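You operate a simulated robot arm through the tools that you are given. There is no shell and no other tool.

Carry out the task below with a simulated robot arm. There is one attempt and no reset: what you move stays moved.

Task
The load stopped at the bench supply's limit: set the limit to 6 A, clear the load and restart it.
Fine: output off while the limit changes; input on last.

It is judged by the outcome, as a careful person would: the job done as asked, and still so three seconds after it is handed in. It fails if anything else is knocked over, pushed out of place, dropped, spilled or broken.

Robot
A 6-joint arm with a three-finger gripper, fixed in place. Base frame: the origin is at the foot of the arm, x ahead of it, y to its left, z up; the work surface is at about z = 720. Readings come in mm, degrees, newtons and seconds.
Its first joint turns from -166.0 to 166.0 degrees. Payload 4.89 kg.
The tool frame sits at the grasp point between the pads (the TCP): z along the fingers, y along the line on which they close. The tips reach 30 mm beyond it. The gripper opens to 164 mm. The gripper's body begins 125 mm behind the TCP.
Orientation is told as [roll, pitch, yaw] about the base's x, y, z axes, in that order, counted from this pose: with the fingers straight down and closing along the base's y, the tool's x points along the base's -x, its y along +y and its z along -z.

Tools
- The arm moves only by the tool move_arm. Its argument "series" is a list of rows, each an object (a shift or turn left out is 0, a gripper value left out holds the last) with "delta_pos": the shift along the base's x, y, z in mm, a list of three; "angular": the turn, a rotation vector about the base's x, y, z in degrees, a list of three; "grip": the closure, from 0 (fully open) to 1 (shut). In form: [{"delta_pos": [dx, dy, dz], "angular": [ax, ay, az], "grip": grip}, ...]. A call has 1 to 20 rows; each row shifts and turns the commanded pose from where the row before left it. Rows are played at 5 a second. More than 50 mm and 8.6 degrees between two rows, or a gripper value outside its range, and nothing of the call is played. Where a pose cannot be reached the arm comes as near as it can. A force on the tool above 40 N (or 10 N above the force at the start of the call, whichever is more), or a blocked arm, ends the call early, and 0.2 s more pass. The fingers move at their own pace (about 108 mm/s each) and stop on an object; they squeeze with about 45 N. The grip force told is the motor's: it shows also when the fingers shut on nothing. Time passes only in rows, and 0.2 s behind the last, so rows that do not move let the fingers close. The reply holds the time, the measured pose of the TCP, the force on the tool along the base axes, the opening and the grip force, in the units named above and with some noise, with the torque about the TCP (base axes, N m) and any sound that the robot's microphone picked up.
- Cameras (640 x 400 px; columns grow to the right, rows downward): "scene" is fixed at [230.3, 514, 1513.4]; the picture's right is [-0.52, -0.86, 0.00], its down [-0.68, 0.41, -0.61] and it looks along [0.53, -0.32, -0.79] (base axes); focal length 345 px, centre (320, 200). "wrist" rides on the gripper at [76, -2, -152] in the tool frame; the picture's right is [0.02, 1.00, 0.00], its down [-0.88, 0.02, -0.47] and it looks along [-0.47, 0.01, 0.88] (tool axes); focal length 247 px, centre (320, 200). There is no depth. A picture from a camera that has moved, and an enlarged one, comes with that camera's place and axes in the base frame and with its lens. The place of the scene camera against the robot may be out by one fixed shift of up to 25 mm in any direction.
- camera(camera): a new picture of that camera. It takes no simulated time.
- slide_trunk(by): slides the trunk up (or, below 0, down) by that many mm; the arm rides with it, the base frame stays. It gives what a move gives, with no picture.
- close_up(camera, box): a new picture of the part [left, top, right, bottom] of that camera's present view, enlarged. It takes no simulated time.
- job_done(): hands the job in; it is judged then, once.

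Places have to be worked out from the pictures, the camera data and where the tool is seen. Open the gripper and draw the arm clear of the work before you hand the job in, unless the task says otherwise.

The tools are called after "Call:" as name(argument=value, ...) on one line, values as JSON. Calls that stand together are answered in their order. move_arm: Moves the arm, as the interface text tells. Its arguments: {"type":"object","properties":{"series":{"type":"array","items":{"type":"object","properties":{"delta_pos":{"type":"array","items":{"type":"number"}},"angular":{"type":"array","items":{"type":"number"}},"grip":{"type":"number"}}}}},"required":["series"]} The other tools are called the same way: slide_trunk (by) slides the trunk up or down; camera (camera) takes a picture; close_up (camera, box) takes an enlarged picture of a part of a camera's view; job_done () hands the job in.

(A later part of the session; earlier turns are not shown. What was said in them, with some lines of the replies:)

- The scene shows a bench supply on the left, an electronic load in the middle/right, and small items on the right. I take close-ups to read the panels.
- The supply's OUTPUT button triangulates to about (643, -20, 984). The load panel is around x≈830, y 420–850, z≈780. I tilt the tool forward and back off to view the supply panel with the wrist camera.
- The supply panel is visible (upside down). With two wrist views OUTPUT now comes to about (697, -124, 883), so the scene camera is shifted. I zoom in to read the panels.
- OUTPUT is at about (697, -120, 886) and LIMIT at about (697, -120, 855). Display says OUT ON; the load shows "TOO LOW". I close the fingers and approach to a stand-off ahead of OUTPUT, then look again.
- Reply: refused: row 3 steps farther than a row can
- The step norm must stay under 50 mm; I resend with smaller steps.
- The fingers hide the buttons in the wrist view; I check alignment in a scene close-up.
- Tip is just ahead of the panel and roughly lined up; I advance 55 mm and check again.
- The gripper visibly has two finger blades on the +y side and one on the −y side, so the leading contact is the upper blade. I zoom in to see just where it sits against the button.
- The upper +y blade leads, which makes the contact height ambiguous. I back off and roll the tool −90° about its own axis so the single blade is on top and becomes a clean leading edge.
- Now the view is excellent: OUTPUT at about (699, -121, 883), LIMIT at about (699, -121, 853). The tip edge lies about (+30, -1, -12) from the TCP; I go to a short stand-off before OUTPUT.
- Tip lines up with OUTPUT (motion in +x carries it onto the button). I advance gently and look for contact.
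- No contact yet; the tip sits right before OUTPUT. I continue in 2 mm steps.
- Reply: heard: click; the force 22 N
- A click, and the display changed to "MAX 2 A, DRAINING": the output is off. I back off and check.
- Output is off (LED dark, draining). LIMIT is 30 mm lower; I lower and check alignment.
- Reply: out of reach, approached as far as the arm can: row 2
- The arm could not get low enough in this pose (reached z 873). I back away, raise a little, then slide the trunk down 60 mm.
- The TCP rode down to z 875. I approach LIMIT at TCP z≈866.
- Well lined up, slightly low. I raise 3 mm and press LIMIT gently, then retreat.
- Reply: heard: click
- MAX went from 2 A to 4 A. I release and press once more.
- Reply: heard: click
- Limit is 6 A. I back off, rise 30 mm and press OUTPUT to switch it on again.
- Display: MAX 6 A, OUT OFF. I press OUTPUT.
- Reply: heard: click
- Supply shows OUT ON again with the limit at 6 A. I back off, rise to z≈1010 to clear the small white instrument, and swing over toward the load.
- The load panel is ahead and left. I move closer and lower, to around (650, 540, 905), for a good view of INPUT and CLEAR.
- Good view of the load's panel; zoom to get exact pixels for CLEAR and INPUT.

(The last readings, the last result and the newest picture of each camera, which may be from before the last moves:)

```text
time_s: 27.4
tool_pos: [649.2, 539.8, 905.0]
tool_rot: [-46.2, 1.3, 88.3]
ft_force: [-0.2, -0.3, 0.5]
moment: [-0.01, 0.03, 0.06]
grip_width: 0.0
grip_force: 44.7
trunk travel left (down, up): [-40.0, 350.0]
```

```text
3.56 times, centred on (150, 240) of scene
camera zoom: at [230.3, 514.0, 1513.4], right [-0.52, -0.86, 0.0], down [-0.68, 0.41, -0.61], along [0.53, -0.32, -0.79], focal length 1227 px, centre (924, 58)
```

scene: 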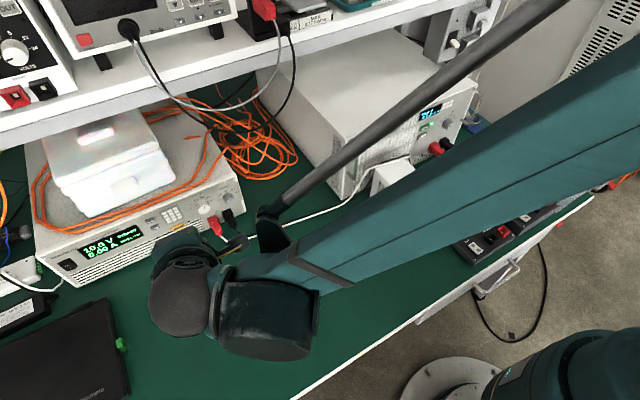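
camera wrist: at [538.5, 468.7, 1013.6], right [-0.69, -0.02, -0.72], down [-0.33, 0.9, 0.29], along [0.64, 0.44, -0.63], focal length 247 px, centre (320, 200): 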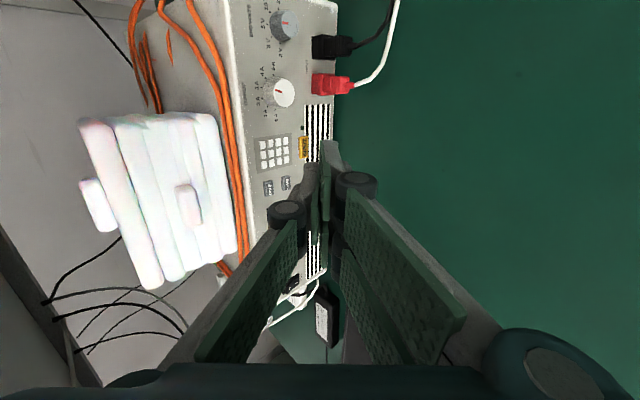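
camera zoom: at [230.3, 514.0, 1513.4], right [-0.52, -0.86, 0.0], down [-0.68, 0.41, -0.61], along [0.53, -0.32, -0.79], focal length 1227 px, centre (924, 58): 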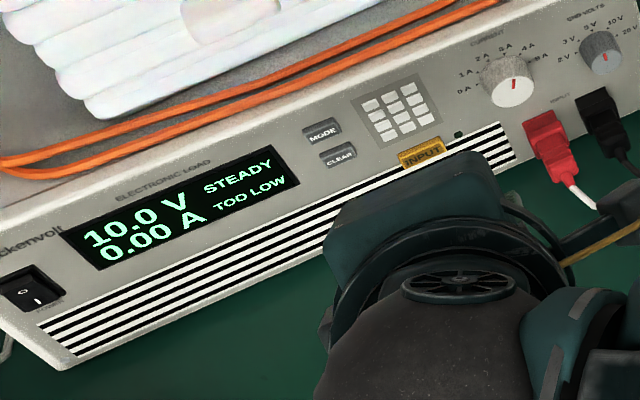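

CLEAR ≈ (792.5, 598, 829), INPUT ≈ (792, 552, 800). Using the same contact offset as before I go to a stand-off in front of CLEAR at TCP (748, 600, 843).

Call:
move_arm(series=[{"delta_pos": [20, 15, -16]}, {"delta_pos": [20, 15, -16]}, {"delta_pos": [20, 15, -15]}, {"delta_pos": [20, 15, -15]}, {"delta_pos": [19, 0, 0]}, {"delta_pos": [0, 0, 0]}])

Call:
close_up(camera="wrist", box=[230, 100, 350, 220])

Call:
camera(camera="scene")

```text
time_s: 28.8
tool_pos: [748.6, 598.8, 842.7]
tool_rot: [-46.2, 1.4, 88.3]
ft_force: [-0.7, -0.9, 0.5]
moment: [-0.01, -0.03, -0.03]
grip_width: 0.0
grip_force: 44.8
trunk travel left (down, up): [-40.0, 350.0]
```

```text
3.33 times, centred on (290, 160) of wrist
camera zoom: at [638.1, 527.9, 951.2], right [-0.69, -0.02, -0.72], down [-0.33, 0.9, 0.29], along [0.64, 0.44, -0.63], focal length 823 px, centre (420, 333)
```

zoom: 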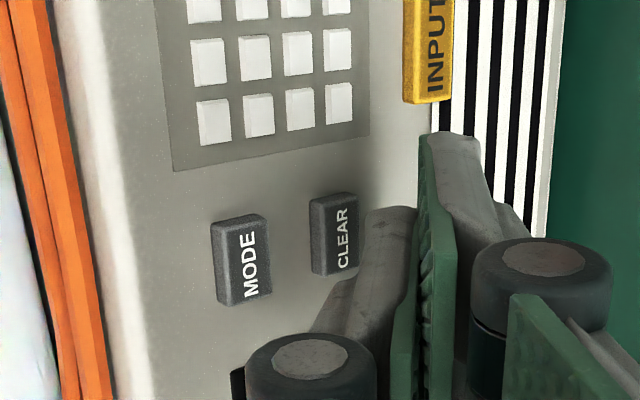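

```text
taken
```

scene: 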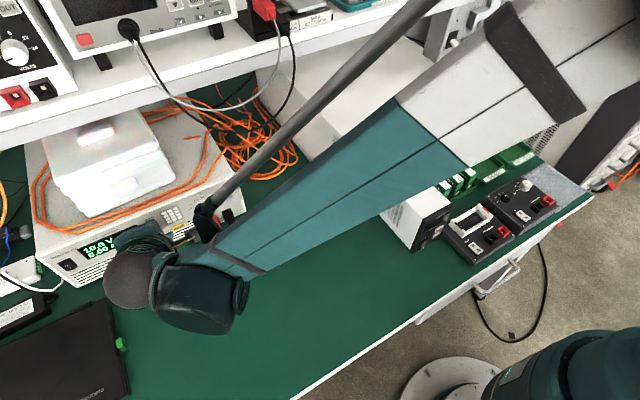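

Alignment confirmed (CLEAR at ≈(792, 599, 827)). I press CLEAR gently.

Call:
move_arm(series=[{"delta_pos": [8, 0, 0]}, {"delta_pos": [5, 0, 0]}, {"delta_pos": [2, 0, 0]}, {"delta_pos": [2, 0, 0]}, {"delta_pos": [2, 0, 0]}])

Call:
close_up(camera="wrist", box=[230, 100, 350, 220])

Call:
close_up(camera="scene", box=[60, 190, 240, 290])

```text
time_s: 30.0
tool_pos: [767.4, 598.9, 843.2]
tool_rot: [-46.2, 1.4, 88.4]
ft_force: [0.1, 0.3, -0.1]
moment: [0.0, -0.01, 0.01]
grip_width: 0.1
grip_force: 44.9
trunk travel left (down, up): [-40.0, 350.0]
```

```text
3.33 times, centred on (290, 160) of wrist
camera zoom: at [656.6, 528.1, 951.8], right [-0.69, -0.02, -0.72], down [-0.33, 0.9, 0.29], along [0.64, 0.44, -0.63], focal length 823 px, centre (420, 333)
```

zoom: 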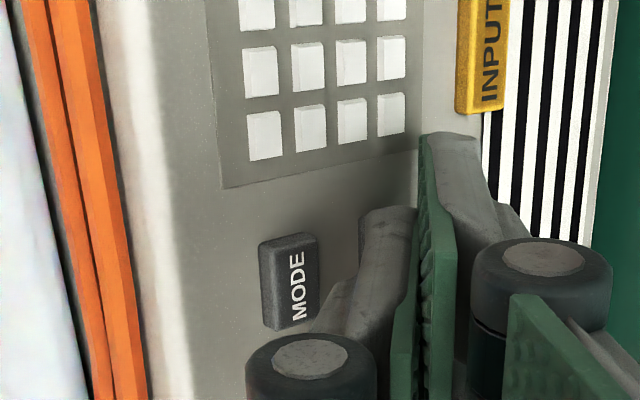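

```text
3.56 times, centred on (150, 240) of scene
camera zoom: at [230.3, 514.0, 1513.4], right [-0.52, -0.86, 0.0], down [-0.68, 0.41, -0.61], along [0.53, -0.32, -0.79], focal length 1227 px, centre (924, 58)
```

zoom: 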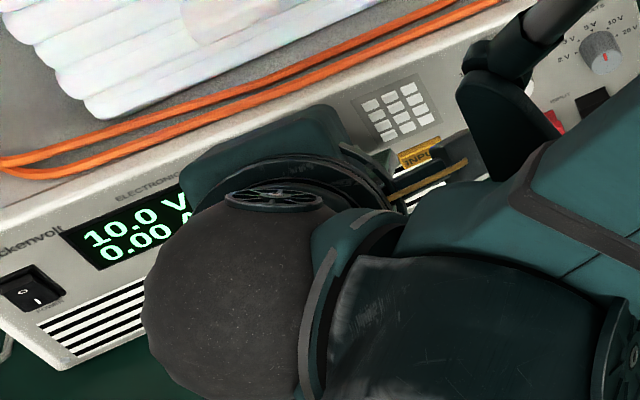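

No contact yet; continue in 2 mm steps.

Call:
move_arm(series=[{"delta_pos": [2, 0, 0]}, {"delta_pos": [2, 0, 0]}, {"delta_pos": [2, 0, 0]}])

```text
time_s: 30.8
tool_pos: [773.7, 599.2, 844.3]
tool_rot: [-46.3, 1.2, 88.4]
ft_force: [-0.4, 1.2, 8.6]
moment: [0.02, -0.16, 0.01]
grip_width: 0.0
grip_force: 45.2
trunk travel left (down, up): [-40.0, 350.0]
heard: click
```

A click was heard with some upward force. I look before continuing.

Call:
close_up(camera="wrist", box=[230, 100, 350, 220])

Call:
camera(camera="wrist")

Call:
close_up(camera="scene", box=[60, 190, 240, 290])

```text
3.33 times, centred on (290, 160) of wrist
camera zoom: at [662.5, 528.0, 952.5], right [-0.69, -0.02, -0.72], down [-0.33, 0.9, 0.29], along [0.64, 0.44, -0.63], focal length 823 px, centre (420, 333)
```

zoom: 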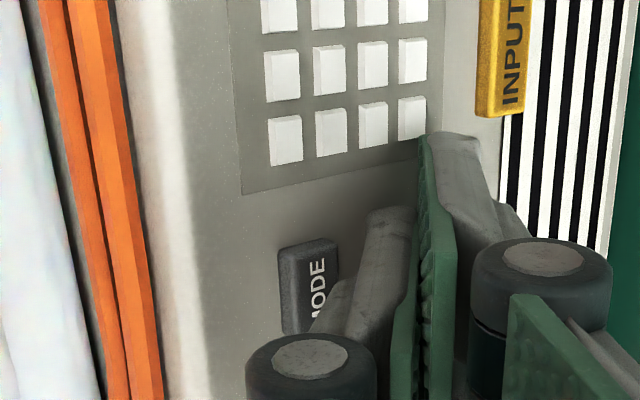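

```text
taken
camera wrist: at [662.5, 528.0, 952.5], right [-0.69, -0.02, -0.72], down [-0.33, 0.9, 0.29], along [0.64, 0.44, -0.63], focal length 247 px, centre (320, 200)
```

wrist: 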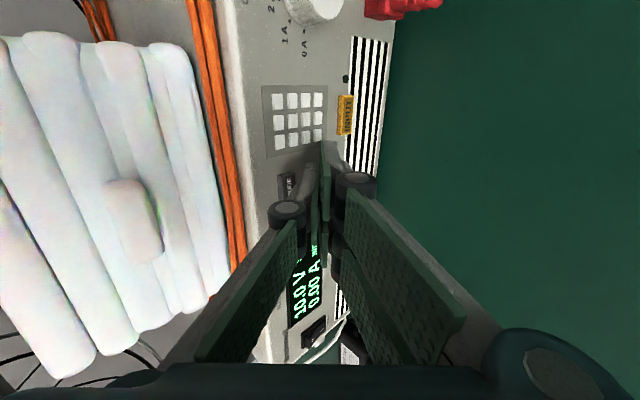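

```text
3.56 times, centred on (150, 240) of scene
camera zoom: at [230.3, 514.0, 1513.4], right [-0.52, -0.86, 0.0], down [-0.68, 0.41, -0.61], along [0.53, -0.32, -0.79], focal length 1227 px, centre (924, 58)
```

zoom: 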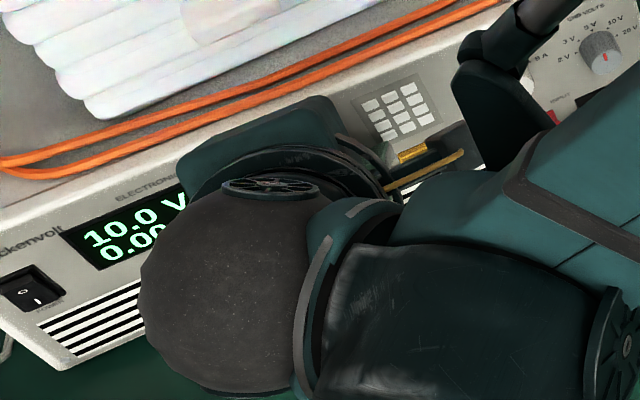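

I back straight off and read the load's display.

Call:
move_arm(series=[{"delta_pos": [-8, 0, 0]}, {"delta_pos": [-15, 0, 0]}, {"delta_pos": [-30, 0, 5]}, {"delta_pos": [-40, 0, 20]}, {"delta_pos": [0, 0, 0]}])

Call:
close_up(camera="wrist", box=[230, 130, 350, 270])

Call:
close_up(camera="scene", box=[60, 190, 240, 290])

```text
time_s: 32.0
tool_pos: [680.4, 599.6, 869.6]
tool_rot: [-46.2, 1.4, 88.3]
ft_force: [1.5, 0.2, -0.1]
moment: [0.0, 0.04, 0.0]
grip_width: 0.2
grip_force: 45.1
trunk travel left (down, up): [-40.0, 350.0]
```

```text
2.86 times, centred on (290, 200) of wrist
camera zoom: at [569.4, 528.7, 976.8], right [-0.69, -0.02, -0.72], down [-0.33, 0.9, 0.29], along [0.64, 0.44, -0.63], focal length 706 px, centre (406, 200)
```

zoom: 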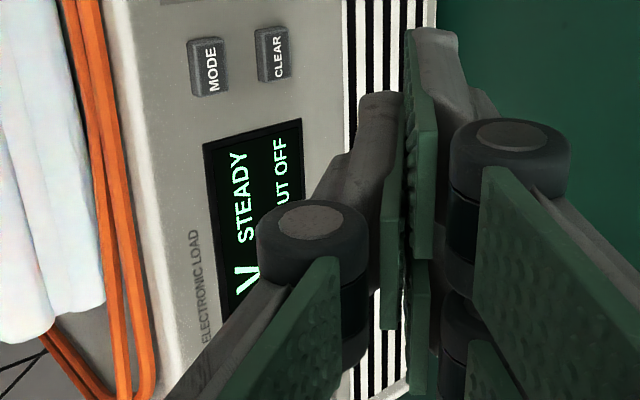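

```text
3.56 times, centred on (150, 240) of scene
camera zoom: at [230.3, 514.0, 1513.4], right [-0.52, -0.86, 0.0], down [-0.68, 0.41, -0.61], along [0.53, -0.32, -0.79], focal length 1227 px, centre (924, 58)
```

zoom: 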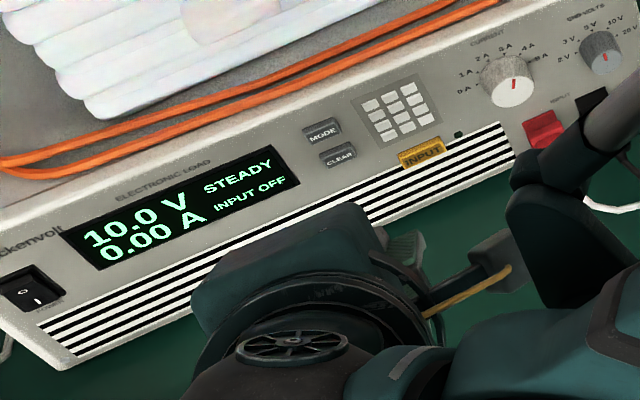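

Load now reads "STEADY / INPUT OFF" — cleared. Next, the stand-off in front of INPUT at TCP about (748, 553, 814).

Call:
move_arm(series=[{"delta_pos": [10, -16, -18]}, {"delta_pos": [10, -16, -18]}, {"delta_pos": [15, -15, -18]}, {"delta_pos": [16, 0, 0]}, {"delta_pos": [16, 0, 0]}, {"delta_pos": [0, 0, 0]}])

Call:
close_up(camera="wrist", box=[230, 100, 350, 220])

Call:
camera(camera="scene")

```text
time_s: 33.4
tool_pos: [747.5, 552.8, 814.6]
tool_rot: [-46.1, 1.4, 88.3]
ft_force: [0.0, -0.6, -0.1]
moment: [-0.01, -0.01, 0.0]
grip_width: 0.1
grip_force: 44.8
trunk travel left (down, up): [-40.0, 350.0]
```

```text
3.33 times, centred on (290, 160) of wrist
camera zoom: at [636.6, 481.4, 922.9], right [-0.69, -0.02, -0.72], down [-0.33, 0.9, 0.29], along [0.64, 0.44, -0.63], focal length 823 px, centre (420, 333)
```

zoom: 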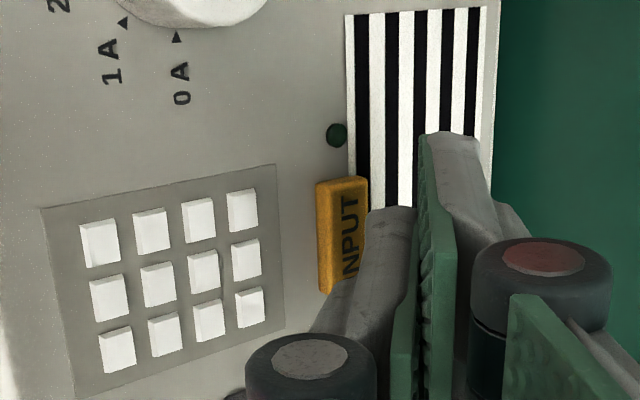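

```text
taken
```

scene: 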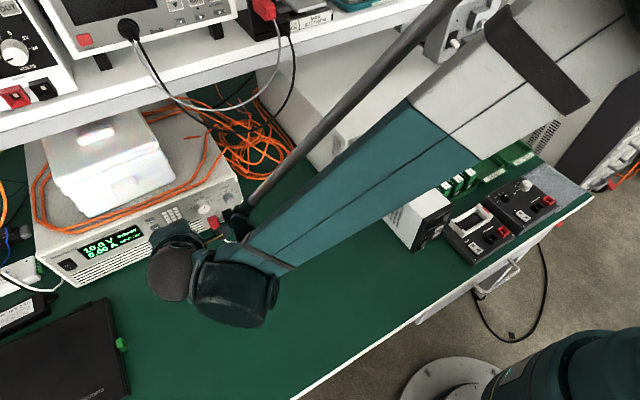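

INPUT sits at about (793, 552, 797); I lower 2 mm and press in.

Call:
move_arm(series=[{"delta_pos": [8, 0, -1]}, {"delta_pos": [6, 0, -1]}, {"delta_pos": [3, 0, 0]}, {"delta_pos": [2, 0, 0]}, {"delta_pos": [2, 0, 0]}, {"delta_pos": [2, 0, 0]}])

Call:
close_up(camera="wrist", box=[230, 100, 350, 220])

Call:
close_up(camera="scene", box=[60, 190, 240, 290])

```text
time_s: 34.8
tool_pos: [771.1, 551.7, 811.9]
tool_rot: [-46.2, 1.3, 88.3]
ft_force: [-0.4, -0.6, 0.5]
moment: [0.0, -0.02, 0.0]
grip_width: 0.0
grip_force: 45.0
trunk travel left (down, up): [-40.0, 350.0]
```

```text
3.33 times, centred on (290, 160) of wrist
camera zoom: at [659.8, 481.3, 920.9], right [-0.69, -0.02, -0.72], down [-0.33, 0.9, 0.29], along [0.64, 0.44, -0.63], focal length 823 px, centre (420, 333)
```

zoom: 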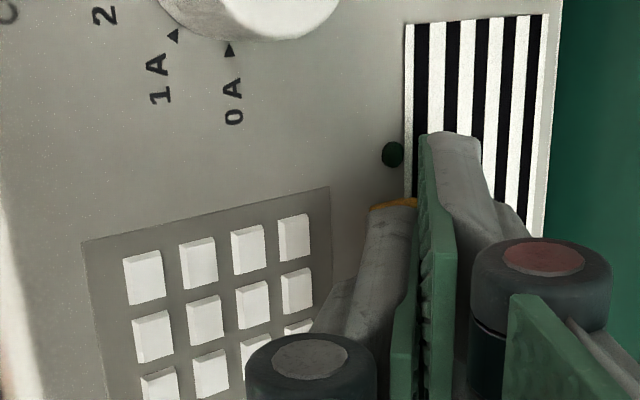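

```text
3.56 times, centred on (150, 240) of scene
camera zoom: at [230.3, 514.0, 1513.4], right [-0.52, -0.86, 0.0], down [-0.68, 0.41, -0.61], along [0.53, -0.32, -0.79], focal length 1227 px, centre (924, 58)
```

zoom: 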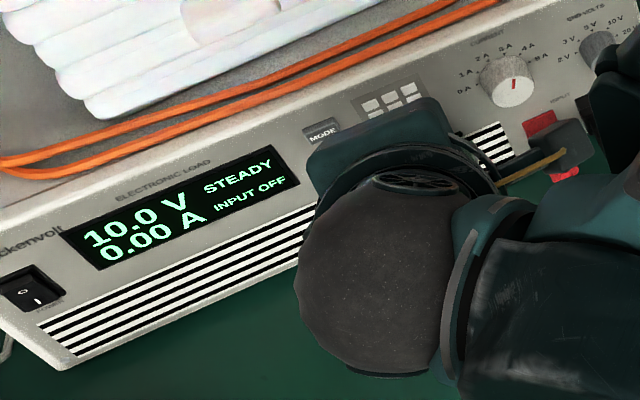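

Tip covers INPUT but no contact yet; continue gently.

Call:
move_arm(series=[{"delta_pos": [2, 0, 0]}, {"delta_pos": [2, 0, 0]}])

Call:
close_up(camera="scene", box=[60, 190, 240, 290])

```text
time_s: 35.4
tool_pos: [774.0, 552.5, 812.4]
tool_rot: [-46.3, 1.4, 88.3]
ft_force: [-3.4, -0.4, 11.6]
moment: [0.02, -0.2, 0.01]
grip_width: 0.0
grip_force: 45.1
trunk travel left (down, up): [-40.0, 350.0]
heard: click
```

```text
3.56 times, centred on (150, 240) of scene
camera zoom: at [230.3, 514.0, 1513.4], right [-0.52, -0.86, 0.0], down [-0.68, 0.41, -0.61], along [0.53, -0.32, -0.79], focal length 1227 px, centre (924, 58)
```

zoom: 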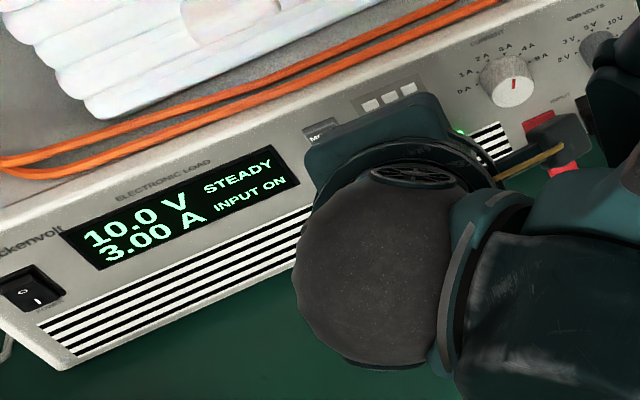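

INPUT ON, 3.00 A at 10.0 V. I back straight off, rise and draw clear.

Call:
move_arm(series=[{"delta_pos": [-8, 0, 0]}, {"delta_pos": [-15, 0, 0]}, {"delta_pos": [-30, 0, 5]}, {"delta_pos": [-40, 0, 20]}, {"delta_pos": [-35, -10, 30]}, {"delta_pos": [-25, -20, 35]}, {"delta_pos": [-20, -25, 35]}, {"delta_pos": [-10, -35, 30]}, {"delta_pos": [0, -40, 25]}, {"delta_pos": [0, -40, 20]}, {"delta_pos": [0, -40, 10]}, {"delta_pos": [0, 0, 0], "grip": 0}, {"delta_pos": [0, 0, 0], "grip": 0}, {"delta_pos": [0, 0, 0], "grip": 0}, {"delta_pos": [0, 0, 0], "grip": 0}, {"delta_pos": [0, 0, 0], "grip": 0}])

Call:
camera(camera="scene")

Call:
camera(camera="wrist")

Call:
close_up(camera="scene", box=[30, 170, 250, 300])

Call:
close_up(camera="scene", box=[400, 90, 480, 150])

```text
time_s: 38.8
tool_pos: [592.3, 342.6, 1023.0]
tool_rot: [-46.2, 1.4, 88.4]
ft_force: [0.6, -0.5, -0.2]
moment: [0.01, 0.01, -0.02]
grip_width: 164.0
grip_force: 0.1
trunk travel left (down, up): [-40.0, 350.0]
```

```text
taken
```

scene: 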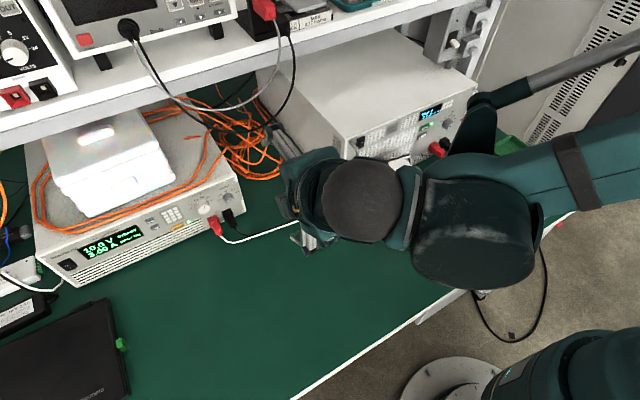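

```text
taken
camera wrist: at [481.0, 271.8, 1131.4], right [-0.69, -0.02, -0.72], down [-0.33, 0.9, 0.29], along [0.64, 0.44, -0.63], focal length 247 px, centre (320, 200)
```

wrist: 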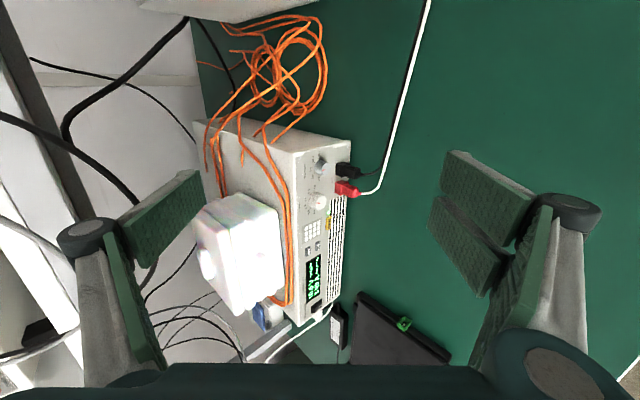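

```text
2.91 times, centred on (140, 235) of scene
camera zoom: at [230.3, 514.0, 1513.4], right [-0.52, -0.86, 0.0], down [-0.68, 0.41, -0.61], along [0.53, -0.32, -0.79], focal length 1004 px, centre (844, 98)
```

zoom: 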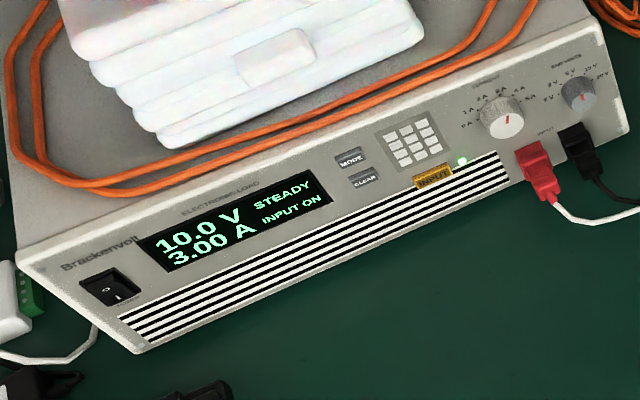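

```text
6.67 times, centred on (440, 120) of scene
camera zoom: at [230.3, 514.0, 1513.4], right [-0.52, -0.86, 0.0], down [-0.68, 0.41, -0.61], along [0.53, -0.32, -0.79], focal length 2300 px, centre (-480, 733)
```

zoom: 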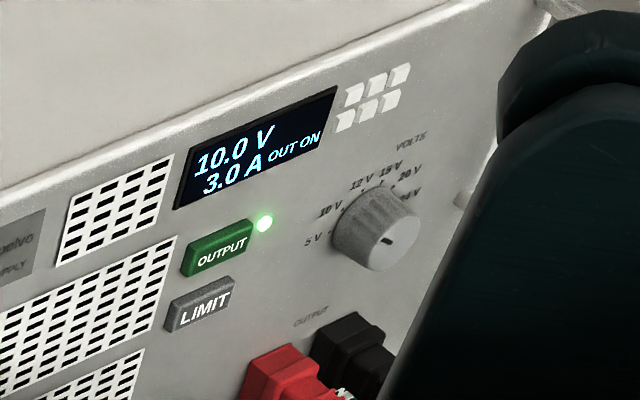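

Supply: 10.0 V, 3.0 A, OUT ON; load: INPUT ON, 3.00 A. I pull the opened gripper farther back from the shelf and cables and recheck.

Call:
move_arm(series=[{"delta_pos": [-25, -10, 0]}, {"delta_pos": [-25, -10, 10]}, {"delta_pos": [-25, -10, 10]}, {"delta_pos": [-15, -10, 10]}, {"delta_pos": [0, 0, 0]}, {"delta_pos": [0, 0, 0]}, {"delta_pos": [0, 0, 0]}, {"delta_pos": [0, 0, 0]}, {"delta_pos": [0, 0, 0]}, {"delta_pos": [0, 0, 0]}])

Call:
camera(camera="scene")

Call:
close_up(camera="scene", box=[30, 170, 250, 300])

Call:
close_up(camera="scene", box=[400, 90, 480, 150])

```text
time_s: 41.0
tool_pos: [502.3, 301.9, 1051.7]
tool_rot: [-46.3, 1.4, 88.3]
ft_force: [-0.4, 0.8, -1.2]
moment: [0.01, -0.01, -0.02]
grip_width: 164.1
grip_force: 0.1
trunk travel left (down, up): [-40.0, 350.0]
```

```text
taken
```

scene: 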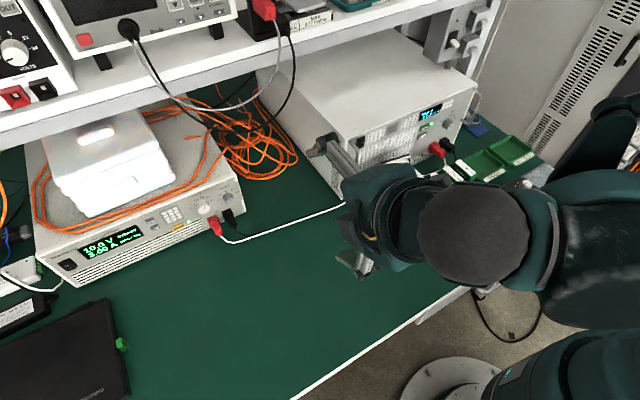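

```text
2.91 times, centred on (140, 235) of scene
camera zoom: at [230.3, 514.0, 1513.4], right [-0.52, -0.86, 0.0], down [-0.68, 0.41, -0.61], along [0.53, -0.32, -0.79], focal length 1004 px, centre (844, 98)
```

zoom: 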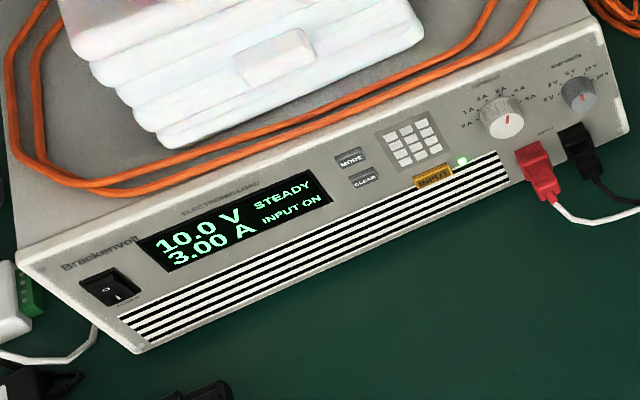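

```text
6.67 times, centred on (440, 120) of scene
camera zoom: at [230.3, 514.0, 1513.4], right [-0.52, -0.86, 0.0], down [-0.68, 0.41, -0.61], along [0.53, -0.32, -0.79], focal length 2300 px, centre (-480, 733)
```

zoom: 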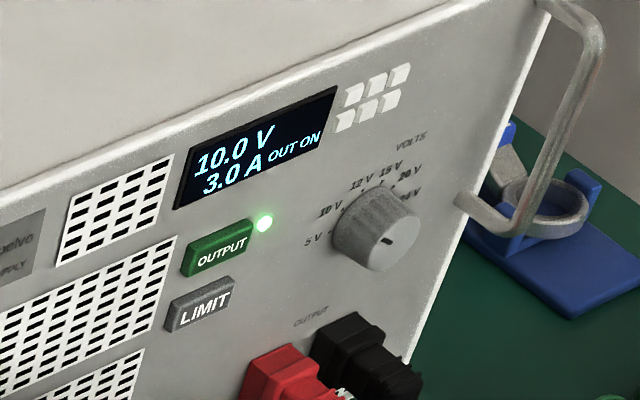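

Both instruments run steadily at 10.0 V and 3.0 A, nothing is displaced, and the arm is clear with the gripper open. I hand the job in.

Call:
job_done()

```text
The job is handed in.
```

The load is running again: it shows INPUT ON at 10.0 V and 3.00 A, and the supply shows OUT ON at 10.0 V and 3.0 A. The supply's limit is now 6 A; it was at 2 A, below the 3 A the load draws.

1. **Supply off:** I switched the supply output off before touching the limit.
2. **Limit:** I pressed LIMIT twice, going from 2 A to 4 A to 6 A, then switched the output back on.
3. **Load:** I pressed CLEAR, which removed the TOO LOW message, and switched the input on last.

I checked both displays again about five seconds after the restart, and the readings held. In the last pictures nothing looked moved or knocked over, although the arm hid part of the right side of the bench. The gripper is open and the arm is drawn back. I left the trunk 60 mm lower than where it started, because the arm could not reach the LIMIT button otherwise.
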